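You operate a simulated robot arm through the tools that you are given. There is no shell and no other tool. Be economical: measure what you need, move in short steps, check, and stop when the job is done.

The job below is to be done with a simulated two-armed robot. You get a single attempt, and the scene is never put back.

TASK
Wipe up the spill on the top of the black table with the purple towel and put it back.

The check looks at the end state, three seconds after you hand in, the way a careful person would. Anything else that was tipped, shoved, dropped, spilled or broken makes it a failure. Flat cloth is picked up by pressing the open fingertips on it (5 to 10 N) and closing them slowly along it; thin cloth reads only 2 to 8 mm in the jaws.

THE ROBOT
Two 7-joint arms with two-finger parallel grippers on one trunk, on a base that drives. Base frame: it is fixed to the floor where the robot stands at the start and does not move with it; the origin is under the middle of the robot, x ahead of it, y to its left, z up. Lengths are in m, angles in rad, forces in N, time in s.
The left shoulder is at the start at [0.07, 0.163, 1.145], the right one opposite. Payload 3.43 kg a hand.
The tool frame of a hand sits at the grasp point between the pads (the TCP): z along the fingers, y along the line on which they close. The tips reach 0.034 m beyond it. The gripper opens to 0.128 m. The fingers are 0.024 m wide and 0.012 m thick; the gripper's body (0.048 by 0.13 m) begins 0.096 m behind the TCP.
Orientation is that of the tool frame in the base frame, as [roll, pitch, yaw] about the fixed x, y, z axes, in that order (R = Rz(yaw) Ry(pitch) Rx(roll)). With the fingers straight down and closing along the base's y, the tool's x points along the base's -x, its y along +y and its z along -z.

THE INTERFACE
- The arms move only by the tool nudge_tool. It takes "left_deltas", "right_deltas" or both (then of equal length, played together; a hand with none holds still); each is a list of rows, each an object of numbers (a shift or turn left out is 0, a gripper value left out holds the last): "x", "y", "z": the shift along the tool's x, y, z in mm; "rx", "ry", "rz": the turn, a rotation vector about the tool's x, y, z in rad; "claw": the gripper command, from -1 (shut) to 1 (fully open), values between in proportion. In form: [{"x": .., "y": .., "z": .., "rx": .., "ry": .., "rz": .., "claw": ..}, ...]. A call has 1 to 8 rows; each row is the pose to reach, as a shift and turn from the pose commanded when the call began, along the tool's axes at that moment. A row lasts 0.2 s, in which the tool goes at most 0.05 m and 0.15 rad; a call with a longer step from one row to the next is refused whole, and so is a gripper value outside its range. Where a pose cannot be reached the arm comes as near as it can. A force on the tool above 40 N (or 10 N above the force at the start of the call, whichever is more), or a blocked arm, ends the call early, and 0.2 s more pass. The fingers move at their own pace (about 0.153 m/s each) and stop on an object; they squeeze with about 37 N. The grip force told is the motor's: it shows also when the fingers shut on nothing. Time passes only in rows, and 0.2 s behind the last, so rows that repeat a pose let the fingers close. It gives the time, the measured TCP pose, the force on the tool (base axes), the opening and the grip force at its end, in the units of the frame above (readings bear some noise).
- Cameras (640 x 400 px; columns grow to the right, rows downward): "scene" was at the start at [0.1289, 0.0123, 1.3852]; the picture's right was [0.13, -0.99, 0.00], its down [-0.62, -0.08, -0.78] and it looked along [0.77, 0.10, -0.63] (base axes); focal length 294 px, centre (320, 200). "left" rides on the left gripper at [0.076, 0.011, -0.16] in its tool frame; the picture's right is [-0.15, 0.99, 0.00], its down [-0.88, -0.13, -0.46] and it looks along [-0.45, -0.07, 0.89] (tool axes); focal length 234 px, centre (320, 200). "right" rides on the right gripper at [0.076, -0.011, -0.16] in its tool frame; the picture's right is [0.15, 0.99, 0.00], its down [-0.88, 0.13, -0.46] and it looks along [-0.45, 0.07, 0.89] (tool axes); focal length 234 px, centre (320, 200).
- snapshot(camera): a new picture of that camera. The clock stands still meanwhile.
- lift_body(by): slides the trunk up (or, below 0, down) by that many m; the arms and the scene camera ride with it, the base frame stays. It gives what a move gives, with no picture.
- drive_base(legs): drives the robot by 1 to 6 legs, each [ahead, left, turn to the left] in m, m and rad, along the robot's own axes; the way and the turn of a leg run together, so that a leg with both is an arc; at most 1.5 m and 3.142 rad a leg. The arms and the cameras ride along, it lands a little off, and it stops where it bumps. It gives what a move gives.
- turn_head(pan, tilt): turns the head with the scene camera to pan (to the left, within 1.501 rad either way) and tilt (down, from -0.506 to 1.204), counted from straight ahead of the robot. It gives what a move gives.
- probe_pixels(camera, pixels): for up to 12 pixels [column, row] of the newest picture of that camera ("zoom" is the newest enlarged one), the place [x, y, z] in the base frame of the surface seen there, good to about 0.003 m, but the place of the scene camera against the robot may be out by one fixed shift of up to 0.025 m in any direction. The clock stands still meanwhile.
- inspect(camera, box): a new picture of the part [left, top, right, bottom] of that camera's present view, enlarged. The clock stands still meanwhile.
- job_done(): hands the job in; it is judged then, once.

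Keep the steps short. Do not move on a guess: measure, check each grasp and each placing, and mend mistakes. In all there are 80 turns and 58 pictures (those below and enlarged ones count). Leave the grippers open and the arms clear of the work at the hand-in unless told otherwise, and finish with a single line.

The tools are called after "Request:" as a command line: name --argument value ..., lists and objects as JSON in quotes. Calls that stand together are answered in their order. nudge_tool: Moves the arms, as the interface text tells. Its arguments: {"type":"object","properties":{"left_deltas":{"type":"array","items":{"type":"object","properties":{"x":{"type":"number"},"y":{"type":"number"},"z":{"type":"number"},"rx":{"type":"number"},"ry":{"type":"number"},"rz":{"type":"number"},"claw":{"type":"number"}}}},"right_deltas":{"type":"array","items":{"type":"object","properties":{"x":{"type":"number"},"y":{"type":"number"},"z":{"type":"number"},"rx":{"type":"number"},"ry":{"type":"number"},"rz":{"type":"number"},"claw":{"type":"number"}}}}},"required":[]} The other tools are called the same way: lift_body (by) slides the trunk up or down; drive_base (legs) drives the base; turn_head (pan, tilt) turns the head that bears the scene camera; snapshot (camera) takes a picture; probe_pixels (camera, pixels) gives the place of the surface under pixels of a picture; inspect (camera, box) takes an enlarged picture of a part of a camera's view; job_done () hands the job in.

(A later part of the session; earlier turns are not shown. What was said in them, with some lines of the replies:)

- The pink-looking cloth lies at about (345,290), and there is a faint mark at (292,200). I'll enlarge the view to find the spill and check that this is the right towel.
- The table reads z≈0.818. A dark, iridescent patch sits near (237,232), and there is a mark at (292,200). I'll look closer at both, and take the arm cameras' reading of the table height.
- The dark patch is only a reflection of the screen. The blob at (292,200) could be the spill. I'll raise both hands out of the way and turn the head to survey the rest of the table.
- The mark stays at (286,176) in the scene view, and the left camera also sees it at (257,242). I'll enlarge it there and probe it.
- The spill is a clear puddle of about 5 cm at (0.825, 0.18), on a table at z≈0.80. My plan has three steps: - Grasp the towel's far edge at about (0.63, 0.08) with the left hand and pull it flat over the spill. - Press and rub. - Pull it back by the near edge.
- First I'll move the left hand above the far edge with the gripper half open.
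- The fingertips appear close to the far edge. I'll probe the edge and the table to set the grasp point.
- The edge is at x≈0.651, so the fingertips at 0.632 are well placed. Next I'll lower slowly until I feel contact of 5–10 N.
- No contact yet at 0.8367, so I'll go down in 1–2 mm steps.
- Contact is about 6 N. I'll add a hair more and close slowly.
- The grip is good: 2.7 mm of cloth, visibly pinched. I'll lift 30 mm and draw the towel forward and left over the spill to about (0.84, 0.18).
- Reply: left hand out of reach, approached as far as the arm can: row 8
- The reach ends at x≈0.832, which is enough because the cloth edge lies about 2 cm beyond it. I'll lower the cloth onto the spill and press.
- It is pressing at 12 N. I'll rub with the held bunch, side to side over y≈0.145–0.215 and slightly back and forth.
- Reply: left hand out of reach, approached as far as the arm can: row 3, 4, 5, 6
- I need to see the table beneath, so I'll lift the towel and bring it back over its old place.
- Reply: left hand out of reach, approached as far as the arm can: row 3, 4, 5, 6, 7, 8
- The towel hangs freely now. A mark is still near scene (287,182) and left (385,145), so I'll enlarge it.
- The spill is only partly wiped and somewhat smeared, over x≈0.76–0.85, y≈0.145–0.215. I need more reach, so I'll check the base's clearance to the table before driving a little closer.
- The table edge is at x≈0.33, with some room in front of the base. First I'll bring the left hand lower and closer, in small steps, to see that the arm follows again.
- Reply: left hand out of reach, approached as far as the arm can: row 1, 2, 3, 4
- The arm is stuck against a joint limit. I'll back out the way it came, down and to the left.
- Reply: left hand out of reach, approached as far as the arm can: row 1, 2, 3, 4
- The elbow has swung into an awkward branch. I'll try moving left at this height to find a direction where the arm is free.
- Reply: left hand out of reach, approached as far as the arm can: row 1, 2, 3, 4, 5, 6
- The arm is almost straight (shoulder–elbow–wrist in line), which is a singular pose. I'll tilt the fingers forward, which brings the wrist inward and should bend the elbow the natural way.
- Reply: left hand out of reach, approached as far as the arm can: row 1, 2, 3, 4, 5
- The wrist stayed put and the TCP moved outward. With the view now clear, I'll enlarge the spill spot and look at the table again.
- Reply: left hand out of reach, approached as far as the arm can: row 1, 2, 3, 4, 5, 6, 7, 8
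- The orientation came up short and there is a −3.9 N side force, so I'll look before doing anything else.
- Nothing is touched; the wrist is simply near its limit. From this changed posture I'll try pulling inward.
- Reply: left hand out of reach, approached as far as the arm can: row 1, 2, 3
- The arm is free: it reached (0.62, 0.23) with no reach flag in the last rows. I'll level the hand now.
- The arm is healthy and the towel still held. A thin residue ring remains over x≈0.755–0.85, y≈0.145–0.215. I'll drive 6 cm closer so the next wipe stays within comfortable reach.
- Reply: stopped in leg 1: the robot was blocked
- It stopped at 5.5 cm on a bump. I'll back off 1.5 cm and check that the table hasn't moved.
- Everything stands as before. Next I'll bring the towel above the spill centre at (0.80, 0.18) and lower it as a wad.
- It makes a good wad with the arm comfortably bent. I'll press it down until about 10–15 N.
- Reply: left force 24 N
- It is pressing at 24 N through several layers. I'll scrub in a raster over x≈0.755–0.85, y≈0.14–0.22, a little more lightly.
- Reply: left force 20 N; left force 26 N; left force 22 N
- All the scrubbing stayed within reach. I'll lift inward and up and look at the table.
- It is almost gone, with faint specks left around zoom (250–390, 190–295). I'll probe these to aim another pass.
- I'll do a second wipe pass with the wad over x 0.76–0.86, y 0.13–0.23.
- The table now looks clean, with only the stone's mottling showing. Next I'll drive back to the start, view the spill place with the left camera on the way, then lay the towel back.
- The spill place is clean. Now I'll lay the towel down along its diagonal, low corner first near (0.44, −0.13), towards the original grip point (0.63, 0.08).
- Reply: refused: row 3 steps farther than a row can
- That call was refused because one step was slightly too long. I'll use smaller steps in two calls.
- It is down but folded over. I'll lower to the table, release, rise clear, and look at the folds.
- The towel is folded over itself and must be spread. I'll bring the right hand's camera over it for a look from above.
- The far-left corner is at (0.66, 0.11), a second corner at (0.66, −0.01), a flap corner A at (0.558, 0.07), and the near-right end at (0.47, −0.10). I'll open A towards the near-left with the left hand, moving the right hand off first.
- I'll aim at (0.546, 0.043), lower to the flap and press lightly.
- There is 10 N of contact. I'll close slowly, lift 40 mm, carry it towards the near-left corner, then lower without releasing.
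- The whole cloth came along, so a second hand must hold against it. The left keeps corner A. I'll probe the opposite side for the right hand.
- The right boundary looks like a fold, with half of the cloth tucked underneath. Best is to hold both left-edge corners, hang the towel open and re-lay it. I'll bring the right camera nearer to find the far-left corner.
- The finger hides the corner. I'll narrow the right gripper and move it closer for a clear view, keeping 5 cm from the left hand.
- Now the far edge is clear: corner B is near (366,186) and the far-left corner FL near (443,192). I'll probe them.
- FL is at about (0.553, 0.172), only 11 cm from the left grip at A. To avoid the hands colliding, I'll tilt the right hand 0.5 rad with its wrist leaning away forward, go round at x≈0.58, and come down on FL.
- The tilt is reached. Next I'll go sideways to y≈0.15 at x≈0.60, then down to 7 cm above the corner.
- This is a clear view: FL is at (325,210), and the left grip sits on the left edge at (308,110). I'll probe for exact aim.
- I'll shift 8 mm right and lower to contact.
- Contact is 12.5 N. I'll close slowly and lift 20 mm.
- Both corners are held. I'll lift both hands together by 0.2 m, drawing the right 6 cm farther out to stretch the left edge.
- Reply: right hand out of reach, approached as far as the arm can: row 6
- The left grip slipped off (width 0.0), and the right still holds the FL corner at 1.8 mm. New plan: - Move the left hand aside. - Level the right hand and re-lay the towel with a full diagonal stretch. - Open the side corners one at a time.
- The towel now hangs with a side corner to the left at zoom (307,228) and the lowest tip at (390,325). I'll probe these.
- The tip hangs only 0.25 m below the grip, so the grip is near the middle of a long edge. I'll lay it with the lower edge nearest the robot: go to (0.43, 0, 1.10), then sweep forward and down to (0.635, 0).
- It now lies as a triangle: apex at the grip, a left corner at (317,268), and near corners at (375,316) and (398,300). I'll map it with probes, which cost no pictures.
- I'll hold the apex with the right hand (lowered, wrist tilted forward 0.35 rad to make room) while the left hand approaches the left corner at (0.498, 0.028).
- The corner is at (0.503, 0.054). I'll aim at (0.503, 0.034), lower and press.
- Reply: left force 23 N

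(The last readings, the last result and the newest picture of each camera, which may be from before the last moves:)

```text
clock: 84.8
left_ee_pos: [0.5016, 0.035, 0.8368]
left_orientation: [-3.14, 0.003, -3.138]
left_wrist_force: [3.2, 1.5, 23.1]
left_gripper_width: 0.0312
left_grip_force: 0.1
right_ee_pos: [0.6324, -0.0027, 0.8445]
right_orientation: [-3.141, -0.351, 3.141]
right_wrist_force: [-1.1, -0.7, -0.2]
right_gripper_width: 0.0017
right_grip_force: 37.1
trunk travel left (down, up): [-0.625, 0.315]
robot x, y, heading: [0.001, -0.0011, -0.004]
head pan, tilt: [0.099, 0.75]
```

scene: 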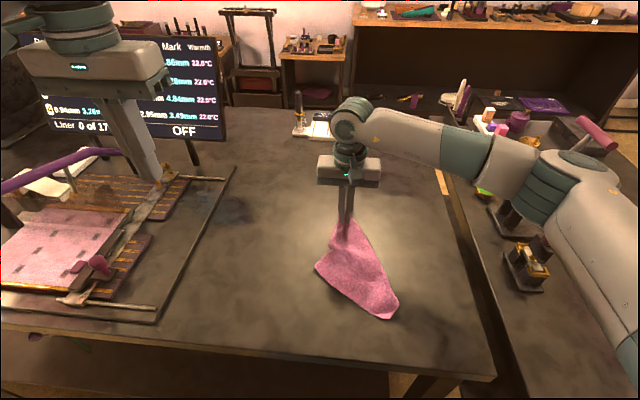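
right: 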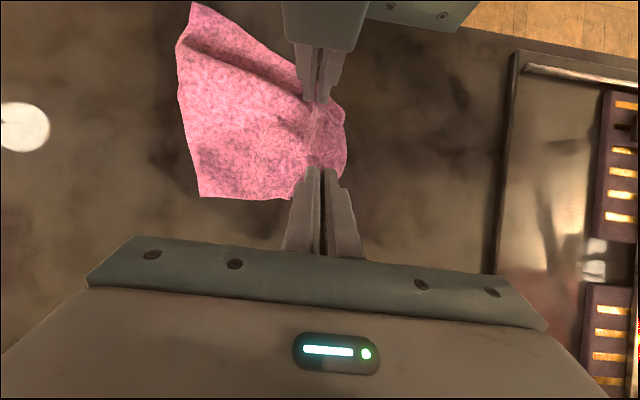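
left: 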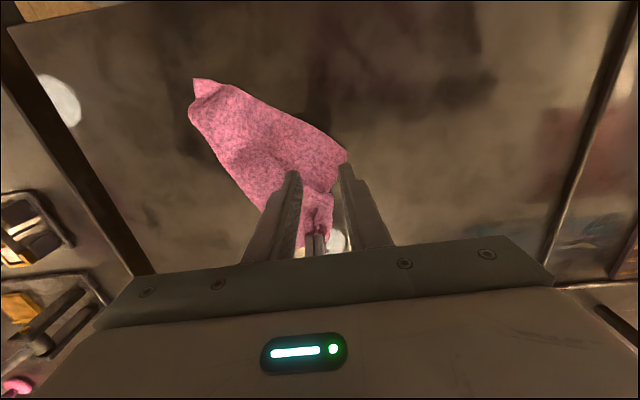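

I'll ease off 1 mm, close slowly, lift 25 mm and swing the corner left around the held apex, keeping the distance unchanged.

Request:
nudge_tool --left_deltas '[{"z": -1, "claw": -0.6}, {"z": -1, "claw": -0.7}, {"z": -1, "claw": -0.8}, {"z": -1, "claw": -0.9}, {"z": -1, "claw": -1}, {"z": -1, "claw": -1}, {"z": -25}]'

Request:
nudge_tool --left_deltas '[{"x": -9, "y": 18}, {"x": -18, "y": 35}, {"x": -30, "y": 50}, {"x": -43, "y": 65}, {"x": -73, "y": 80}, {"x": -73, "y": 80}]'

Request:
snapshot --camera "scene"

```text
clock: 86.4
left_ee_pos: [0.5014, 0.0347, 0.8568]
left_orientation: [3.14, -0.003, 3.141]
left_wrist_force: [-0.3, 0.3, 0.7]
left_gripper_width: 0.0024
left_grip_force: 36.8
right_ee_pos: [0.6323, -0.0018, 0.8419]
right_orientation: [3.141, -0.353, 3.141]
right_wrist_force: [-0.3, 0.1, 0.4]
right_gripper_width: 0.0015
right_grip_force: 36.7
trunk travel left (down, up): [-0.625, 0.315]
robot x, y, heading: [0.0015, 0.0002, 0.004]
head pan, tilt: [0.099, 0.75]
```

```text
clock: 87.8
left_ee_pos: [0.5747, 0.1167, 0.8603]
left_orientation: [3.141, 0.0, -3.139]
left_wrist_force: [0.4, -0.3, 0.5]
left_gripper_width: 0.0027
left_grip_force: 37.2
right_ee_pos: [0.632, -0.0025, 0.843]
right_orientation: [-3.139, -0.353, -3.14]
right_wrist_force: [0.2, 0.1, -0.5]
right_gripper_width: 0.0019
right_grip_force: 37.4
trunk travel left (down, up): [-0.625, 0.315]
robot x, y, heading: [0.0007, 0.002, 0.001]
head pan, tilt: [0.099, 0.75]
```

```text
4 pictures are left
```

scene: 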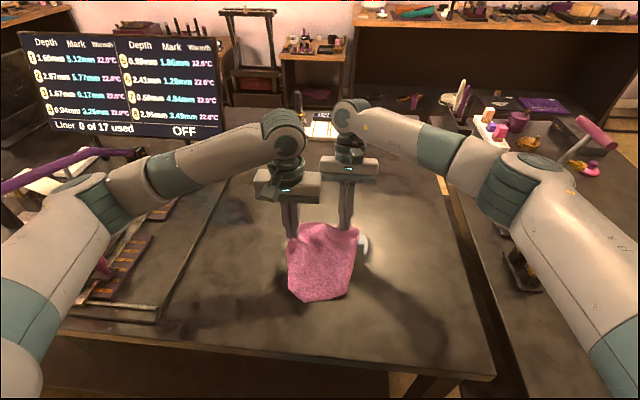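

Both hands now hold the far edge and the left half is open. The right half is still doubled under. I'll lift both together, shifted back and to the right, so the hidden half drops free.

Request:
nudge_tool --left_deltas '[{"x": 15, "y": -17.5, "z": -28.8}, {"x": 30, "y": -35, "z": -57.5}, {"x": 45, "y": -52.5, "z": -86.3}, {"x": 60, "y": -70, "z": -115}, {"x": 75, "y": -87.5, "z": -143.8}, {"x": 90, "y": -105, "z": -172.5}, {"x": 105, "y": -122.5, "z": -201.3}, {"x": 120, "y": -140, "z": -230}]' --right_deltas '[{"x": 24, "y": -17.5, "z": -21.9}, {"x": 47.9, "y": -35, "z": -43.7}, {"x": 71.9, "y": -52.5, "z": -65.6}, {"x": 95.8, "y": -70, "z": -87.4}, {"x": 119.8, "y": -87.5, "z": -109.3}, {"x": 143.7, "y": -105, "z": -131.1}, {"x": 167.7, "y": -122.5, "z": -153}, {"x": 191.6, "y": -140, "z": -174.8}]'

```text
clock: 89.6
left_ee_pos: [0.4534, -0.0255, 1.09]
left_orientation: [3.14, 0.0, -3.14]
left_wrist_force: [-0.3, -0.1, -0.3]
left_gripper_width: 0.0024
left_grip_force: 37.1
right_ee_pos: [0.5102, -0.1458, 1.0748]
right_orientation: [-3.142, -0.35, 3.141]
right_wrist_force: [-0.2, -0.1, 0.1]
right_gripper_width: 0.0022
right_grip_force: 36.5
trunk travel left (down, up): [-0.625, 0.315]
robot x, y, heading: [0.0023, 0.0006, -0.0]
head pan, tilt: [0.099, 0.75]
```

Both grips hold (2.4 and 2.2 mm). I'll lay it in one sweep, forward-left and down.

Request:
nudge_tool --left_deltas '[{"z": 36.8}, {"x": -19.6, "y": 19.6, "z": 61.3}, {"x": -42, "y": 42, "z": 83.3}, {"x": -65.8, "y": 65.8, "z": 110.3}, {"x": -89.6, "y": 89.6, "z": 142.1}, {"x": -110.6, "y": 110.6, "z": 176.4}, {"x": -127.4, "y": 127.4, "z": 213.2}, {"x": -140, "y": 140, "z": 245}]' --right_deltas '[{"x": -11.8, "z": 32.4}, {"x": -38.1, "y": 19.6, "z": 47.3}, {"x": -66.3, "y": 42, "z": 59}, {"x": -97.3, "y": 65.8, "z": 74.6}, {"x": -130, "y": 89.6, "z": 94.6}, {"x": -160.7, "y": 110.6, "z": 117.6}, {"x": -188.3, "y": 127.4, "z": 144.2}, {"x": -210.4, "y": 140, "z": 168}]'

Request:
snapshot --camera "scene"

```text
clock: 91.4
left_ee_pos: [0.5931, 0.1162, 0.8442]
left_orientation: [-3.141, -0.002, -3.139]
left_wrist_force: [0.0, 0.8, 1.4]
left_gripper_width: 0.0026
left_grip_force: 37.3
right_ee_pos: [0.6523, -0.0038, 0.8419]
right_orientation: [-3.14, -0.353, 3.141]
right_wrist_force: [-0.5, 0.3, -0.2]
right_gripper_width: 0.0021
right_grip_force: 37.1
trunk travel left (down, up): [-0.625, 0.315]
robot x, y, heading: [0.0022, -0.002, 0.002]
head pan, tilt: [0.099, 0.75]
```

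```text
3 pictures are left
```

scene: 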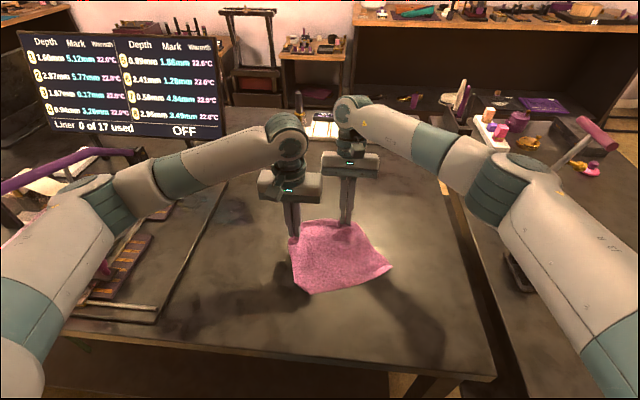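

Much better: the towel is broad and flat. I'll probe its outline against the original spot.

Request:
probe_pixels --camera "scene" --pixels '[[292, 242], [294, 275], [311, 291], [340, 287], [372, 279], [390, 267], [378, 248], [358, 226], [340, 255], [370, 262], [320, 225], [295, 285]]'

```text
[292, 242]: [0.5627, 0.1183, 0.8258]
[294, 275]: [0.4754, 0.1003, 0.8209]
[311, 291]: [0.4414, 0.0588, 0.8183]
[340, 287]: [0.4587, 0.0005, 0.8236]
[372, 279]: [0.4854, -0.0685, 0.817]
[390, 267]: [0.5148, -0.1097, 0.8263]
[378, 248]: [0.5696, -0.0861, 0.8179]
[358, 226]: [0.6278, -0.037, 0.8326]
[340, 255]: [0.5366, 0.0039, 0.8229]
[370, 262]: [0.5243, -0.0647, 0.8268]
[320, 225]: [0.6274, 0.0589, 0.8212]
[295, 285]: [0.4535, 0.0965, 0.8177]
```

The centroid is about (0.55, 0.01) against the original (0.54, 0.00), but the right side is still partly doubled. The left keeps hold while the right releases, rises and levels, then goes above the right corner at about (0.52, −0.095).

Request:
nudge_tool --right_deltas '[{"claw": -0.7}, {"claw": -0.7}, {"x": 12, "z": -32}, {"x": 24, "z": -64}, {"x": 34, "z": -94}, {"x": 34, "z": -94, "ry": -0.12}, {"x": 34, "z": -94, "ry": -0.24}, {"x": 34, "z": -94, "ry": -0.35}]'

Request:
nudge_tool --right_deltas '[{"x": 30, "y": -25, "claw": -0.5}, {"x": 60, "y": -50}, {"x": 95, "y": -75}, {"x": 130, "y": -90}, {"x": 130, "y": -90}]'

Request:
snapshot --camera "right"

```text
clock: 93.2
left_ee_pos: [0.5924, 0.1157, 0.8441]
left_orientation: [3.141, -0.002, -3.141]
left_wrist_force: [0.3, -0.4, 0.4]
left_gripper_width: 0.0029
left_grip_force: 37.2
right_ee_pos: [0.6506, -0.0039, 0.9434]
right_orientation: [-3.141, -0.002, 3.142]
right_wrist_force: [0.4, 0.0, 0.5]
right_gripper_width: 0.0191
right_grip_force: 0.0
trunk travel left (down, up): [-0.625, 0.315]
robot x, y, heading: [-0.0012, -0.0026, 0.001]
head pan, tilt: [0.099, 0.75]
```

```text
clock: 94.4
left_ee_pos: [0.5923, 0.1162, 0.8443]
left_orientation: [3.141, -0.002, -3.14]
left_wrist_force: [0.3, 0.0, 0.3]
left_gripper_width: 0.0025
left_grip_force: 37.2
right_ee_pos: [0.5219, -0.094, 0.9426]
right_orientation: [-3.141, -0.002, 3.141]
right_wrist_force: [-0.4, -0.4, 0.9]
right_gripper_width: 0.0318
right_grip_force: 0.0
trunk travel left (down, up): [-0.625, 0.315]
robot x, y, heading: [0.0002, -0.0001, -0.002]
head pan, tilt: [0.099, 0.75]
```

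```text
2 pictures are left
```

right: 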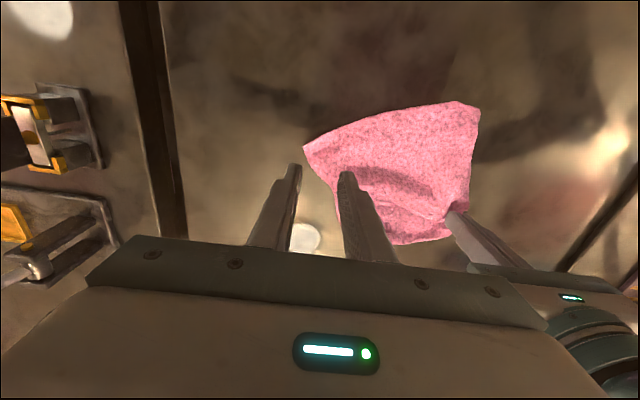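

The right corner at (304,148) is a clean, sharp true corner. I'll probe it and the outline.

Request:
probe_pixels --camera "right" --pixels '[[306, 148], [318, 150], [325, 165], [335, 140], [335, 190], [345, 230], [400, 115], [455, 103], [478, 112], [470, 160], [400, 240], [380, 180]]'

```text
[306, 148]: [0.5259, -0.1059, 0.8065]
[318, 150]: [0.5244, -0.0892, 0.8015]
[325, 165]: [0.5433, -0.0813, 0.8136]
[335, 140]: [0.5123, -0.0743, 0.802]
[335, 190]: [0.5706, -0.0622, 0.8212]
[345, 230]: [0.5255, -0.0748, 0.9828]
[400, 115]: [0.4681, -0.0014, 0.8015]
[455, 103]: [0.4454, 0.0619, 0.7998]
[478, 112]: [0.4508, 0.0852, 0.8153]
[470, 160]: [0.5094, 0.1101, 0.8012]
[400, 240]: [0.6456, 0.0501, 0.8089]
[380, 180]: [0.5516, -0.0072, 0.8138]
```

I'll lower at (0.530, −0.086) and press.

Request:
nudge_tool --right_deltas '[{"x": -8, "y": 8, "z": 35}, {"x": -8, "y": 8, "z": 70}, {"x": -8, "y": 8, "z": 92}, {"x": -8, "y": 8, "z": 101}, {"x": -8, "y": 8, "z": 104.5}]'

```text
clock: 95.6
left_ee_pos: [0.5923, 0.1153, 0.8432]
left_orientation: [3.141, -0.003, -3.139]
left_wrist_force: [0.8, 0.4, 0.6]
left_gripper_width: 0.0027
left_grip_force: 36.7
right_ee_pos: [0.5285, -0.086, 0.8366]
right_orientation: [3.14, -0.002, -3.141]
right_wrist_force: [0.4, -0.1, -0.3]
right_gripper_width: 0.032
right_grip_force: 0.0
trunk travel left (down, up): [-0.625, 0.315]
robot x, y, heading: [0.0004, 0.0037, 0.002]
head pan, tilt: [0.099, 0.75]
```

Request:
nudge_tool --right_deltas '[{"z": 1.5}, {"z": 2.5}, {"z": 2.5}]'

```text
clock: 96.4
left_ee_pos: [0.5921, 0.1155, 0.8434]
left_orientation: [-3.141, -0.002, -3.14]
left_wrist_force: [-0.2, 0.1, 0.4]
left_gripper_width: 0.0026
left_grip_force: 36.5
right_ee_pos: [0.531, -0.0846, 0.8362]
right_orientation: [3.141, -0.001, -3.141]
right_wrist_force: [0.7, -0.7, 4.5]
right_gripper_width: 0.0321
right_grip_force: 0.3
trunk travel left (down, up): [-0.625, 0.315]
robot x, y, heading: [0.0008, 0.0006, 0.002]
head pan, tilt: [0.099, 0.75]
```

Contact is 4.5 N. I'll press a touch more, close slowly, lift 15 mm, then pull 4 cm to the right and watch the force.

Request:
nudge_tool --right_deltas '[{"z": 1, "claw": -0.6}, {"z": 1, "claw": -0.7}, {"z": 1, "claw": -0.8}, {"z": 1, "claw": -0.9}, {"z": 1, "claw": -1}, {"z": 1, "claw": -1}, {"z": -15}]'

Request:
nudge_tool --right_deltas '[{"y": -10}, {"y": -20}, {"y": -30}, {"y": -40}, {"y": -40}]'

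```text
clock: 98.0
left_ee_pos: [0.5926, 0.1144, 0.8434]
left_orientation: [-3.141, -0.002, -3.141]
left_wrist_force: [-0.8, 0.2, 0.1]
left_gripper_width: 0.0026
left_grip_force: 37.0
right_ee_pos: [0.5304, -0.0842, 0.8469]
right_orientation: [-3.141, -0.003, -3.141]
right_wrist_force: [0.5, 0.6, 0.7]
right_gripper_width: 0.002
right_grip_force: 37.2
trunk travel left (down, up): [-0.625, 0.315]
robot x, y, heading: [0.0013, -0.001, -0.003]
head pan, tilt: [0.099, 0.75]
```

```text
clock: 99.2
left_ee_pos: [0.5917, 0.1151, 0.8434]
left_orientation: [-3.14, -0.001, -3.14]
left_wrist_force: [-2.0, -8.6, -0.6]
left_gripper_width: 0.0025
left_grip_force: 37.0
right_ee_pos: [0.5296, -0.1254, 0.8511]
right_orientation: [-3.142, 0.0, -3.141]
right_wrist_force: [2.2, 8.8, -0.3]
right_gripper_width: 0.0023
right_grip_force: 36.2
trunk travel left (down, up): [-0.625, 0.315]
robot x, y, heading: [0.0005, 0.0017, -0.001]
head pan, tilt: [0.099, 0.75]
```

It is taut at 0.248 m with 8.8 N, so the two hands hold nearly a full long edge. I'll ease 6 mm, lift both so the towel hangs open, and line the hands up at x = 0.46, y = ±0.12.

Request:
nudge_tool --left_deltas '[{"x": 0, "z": -30}, {"x": 20, "z": -60}, {"x": 40, "z": -92}, {"x": 60, "z": -124}, {"x": 80, "z": -156}, {"x": 100, "y": 2, "z": -188}, {"x": 118, "y": 3, "z": -220}, {"x": 132, "y": 4, "z": -247}]' --right_deltas '[{"y": 6, "z": -30}, {"x": 10, "y": 6, "z": -60}, {"x": 21, "y": 6, "z": -90}, {"x": 32, "y": 6, "z": -120}, {"x": 42, "y": 6, "z": -150}, {"x": 53, "y": 6, "z": -180}, {"x": 63, "y": 6, "z": -212}, {"x": 70, "y": 6, "z": -240}]'

Request:
snapshot --camera "scene"

```text
clock: 101.0
left_ee_pos: [0.4612, 0.1183, 1.0903]
left_orientation: [3.141, 0.001, -3.139]
left_wrist_force: [-1.0, -5.4, -0.2]
left_gripper_width: 0.0028
left_grip_force: 37.4
right_ee_pos: [0.4584, -0.1197, 1.0921]
right_orientation: [3.141, -0.001, 3.141]
right_wrist_force: [-0.1, 4.6, -0.3]
right_gripper_width: 0.0024
right_grip_force: 37.3
trunk travel left (down, up): [-0.625, 0.315]
robot x, y, heading: [0.0014, 0.001, -0.002]
head pan, tilt: [0.099, 0.75]
```

```text
1 pictures are left
```

scene: 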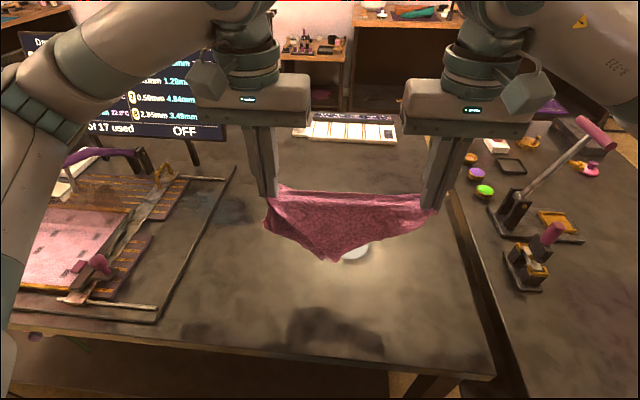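

It hangs as a fold with a tip in the middle at (335,262). I'll probe the depth of the drop.

Request:
probe_pixels --camera "scene" --pixels '[[285, 188], [350, 195], [425, 198], [335, 258], [265, 222], [275, 232], [310, 250], [390, 237], [430, 212], [345, 230], [375, 243]]'

```text
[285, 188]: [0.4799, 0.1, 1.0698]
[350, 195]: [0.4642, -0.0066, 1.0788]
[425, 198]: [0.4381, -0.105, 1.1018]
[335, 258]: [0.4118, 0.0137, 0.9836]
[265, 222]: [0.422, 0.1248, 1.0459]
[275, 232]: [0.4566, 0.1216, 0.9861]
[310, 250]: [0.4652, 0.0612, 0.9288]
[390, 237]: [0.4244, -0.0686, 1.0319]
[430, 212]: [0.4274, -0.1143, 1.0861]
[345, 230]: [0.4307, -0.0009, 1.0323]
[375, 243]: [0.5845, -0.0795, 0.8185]
```

The hands hold opposite corners (a diagonal, left = near-left and right = far-right). The back flap's tip is lower and to the left, and the front flap hangs towards me. I'll turn the line to the towel's own diagonal angle and move to the start of a lay-down that puts the back flap far-left and the front flap near-right.

Request:
nudge_tool --left_deltas '[{"x": -10.9, "y": 4.6, "z": 12.9}, {"x": -21.7, "y": 9.1, "z": 25.7}, {"x": -32.6, "y": 13.7, "z": 38.6}, {"x": -43.4, "y": 18.3, "z": 51.4}, {"x": -54.3, "y": 22.9, "z": 64.3}, {"x": -65.1, "y": 27.4, "z": 77.1}, {"x": -76, "y": 32, "z": 90}, {"x": -76, "y": 32, "z": 90}]' --right_deltas '[{"x": -31.9, "y": 11.1, "z": 13.1}, {"x": -63.7, "y": 22.3, "z": 26.3}, {"x": -95.6, "y": 33.4, "z": 39.4}, {"x": -127.4, "y": 44.6, "z": 52.6}, {"x": -159.3, "y": 55.7, "z": 65.7}, {"x": -191.1, "y": 66.9, "z": 78.9}, {"x": -223, "y": 78, "z": 92}, {"x": -223, "y": 78, "z": 92}]'

Request:
nudge_tool --left_deltas '[{"z": 20}, {"x": 24, "y": -18, "z": 32}, {"x": 49.6, "y": -37.2, "z": 48}, {"x": 72, "y": -54, "z": 62}, {"x": 88, "y": -66, "z": 78}, {"x": 84, "y": -63, "z": 110}, {"x": 77.6, "y": -58.2, "z": 140}, {"x": 72, "y": -54, "z": 158}]' --right_deltas '[{"z": 20}, {"x": 24, "y": -18, "z": 32}, {"x": 49.6, "y": -37.2, "z": 48}, {"x": 72, "y": -54, "z": 62}, {"x": 88, "y": -66, "z": 78}, {"x": 84, "y": -63, "z": 110}, {"x": 77.6, "y": -58.2, "z": 140}, {"x": 72, "y": -54, "z": 158}]'

```text
clock: 102.8
left_ee_pos: [0.5391, 0.1498, 1.0015]
left_orientation: [3.141, 0.0, -3.14]
left_wrist_force: [6.8, -7.3, -0.7]
left_gripper_width: 0.0029
left_grip_force: 36.3
right_ee_pos: [0.6846, -0.041, 0.9978]
right_orientation: [3.139, -0.002, -3.139]
right_wrist_force: [-6.8, 7.5, -0.2]
right_gripper_width: 0.0025
right_grip_force: 36.9
trunk travel left (down, up): [-0.625, 0.315]
robot x, y, heading: [0.0007, -0.0007, -0.0]
head pan, tilt: [0.099, 0.75]
```

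```text
clock: 104.6
left_ee_pos: [0.4652, 0.0967, 0.8441]
left_orientation: [-3.14, 0.0, -3.139]
left_wrist_force: [6.4, -7.9, 2.0]
left_gripper_width: 0.0029
left_grip_force: 36.9
right_ee_pos: [0.611, -0.0954, 0.8402]
right_orientation: [3.141, -0.001, 3.141]
right_wrist_force: [-6.1, 6.6, 0.0]
right_gripper_width: 0.0024
right_grip_force: 37.0
trunk travel left (down, up): [-0.625, 0.315]
robot x, y, heading: [0.0045, 0.0026, 0.002]
head pan, tilt: [0.099, 0.75]
```

Both hands are down in place. I'll release gently, rise straight up, then move the hands apart and clear.

Request:
nudge_tool --left_deltas '[{"claw": -0.8}, {"claw": -0.7}, {"z": -20}, {"z": -60}, {"z": -105}, {"z": -150}, {"z": -195}, {"z": -240}]' --right_deltas '[{"claw": -0.8}, {"claw": -0.7}, {"z": -20}, {"z": -60}, {"z": -105}, {"z": -150}, {"z": -195}, {"z": -240}]'

Request:
nudge_tool --left_deltas '[{"y": 45, "z": -10, "claw": 1}, {"y": 90, "z": -20}, {"y": 135, "z": -30}, {"y": 180, "z": -40}, {"y": 225, "z": -50}, {"y": 260, "z": -50}]' --right_deltas '[{"x": 15, "y": -35, "z": -10, "claw": 1}, {"x": 40, "y": -70, "z": -20}, {"x": 70, "y": -100, "z": -30}, {"x": 100, "y": -130, "z": -50}, {"x": 135, "y": -155, "z": -70}, {"x": 165, "y": -180, "z": -80}]'

Request:
snapshot --camera "scene"

```text
clock: 106.4
left_ee_pos: [0.4642, 0.0982, 1.0845]
left_orientation: [-3.14, -0.003, -3.141]
left_wrist_force: [-0.1, 0.6, 1.1]
left_gripper_width: 0.019
left_grip_force: 0.1
right_ee_pos: [0.6097, -0.0943, 1.0809]
right_orientation: [-3.141, -0.001, 3.141]
right_wrist_force: [0.0, 0.0, 0.2]
right_gripper_width: 0.0194
right_grip_force: 0.3
trunk travel left (down, up): [-0.625, 0.315]
robot x, y, heading: [0.0012, -0.0012, -0.005]
head pan, tilt: [0.099, 0.75]
```

```text
clock: 107.8
left_ee_pos: [0.4637, 0.3578, 1.1338]
left_orientation: [-3.141, 0.0, -3.138]
left_wrist_force: [-0.2, -0.6, 0.3]
left_gripper_width: 0.1282
left_grip_force: 0.1
right_ee_pos: [0.4454, -0.2744, 1.1605]
right_orientation: [-3.141, 0.001, 3.142]
right_wrist_force: [-1.3, 0.1, 0.7]
right_gripper_width: 0.1279
right_grip_force: 0.2
trunk travel left (down, up): [-0.625, 0.315]
robot x, y, heading: [0.0008, -0.0037, -0.005]
head pan, tilt: [0.099, 0.75]
```

```text
0 pictures are left
```

scene: 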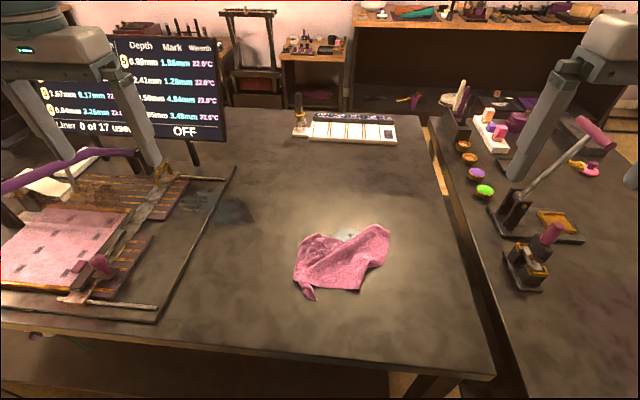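

Request:
job_done

```text
The job is handed in.
```

The spill on the black table is wiped up and the towel is back on its original spot, centred, but it lies with some folds instead of fully flat; both grippers are open and clear, and the base bumped lightly once, after which nothing looked moved.
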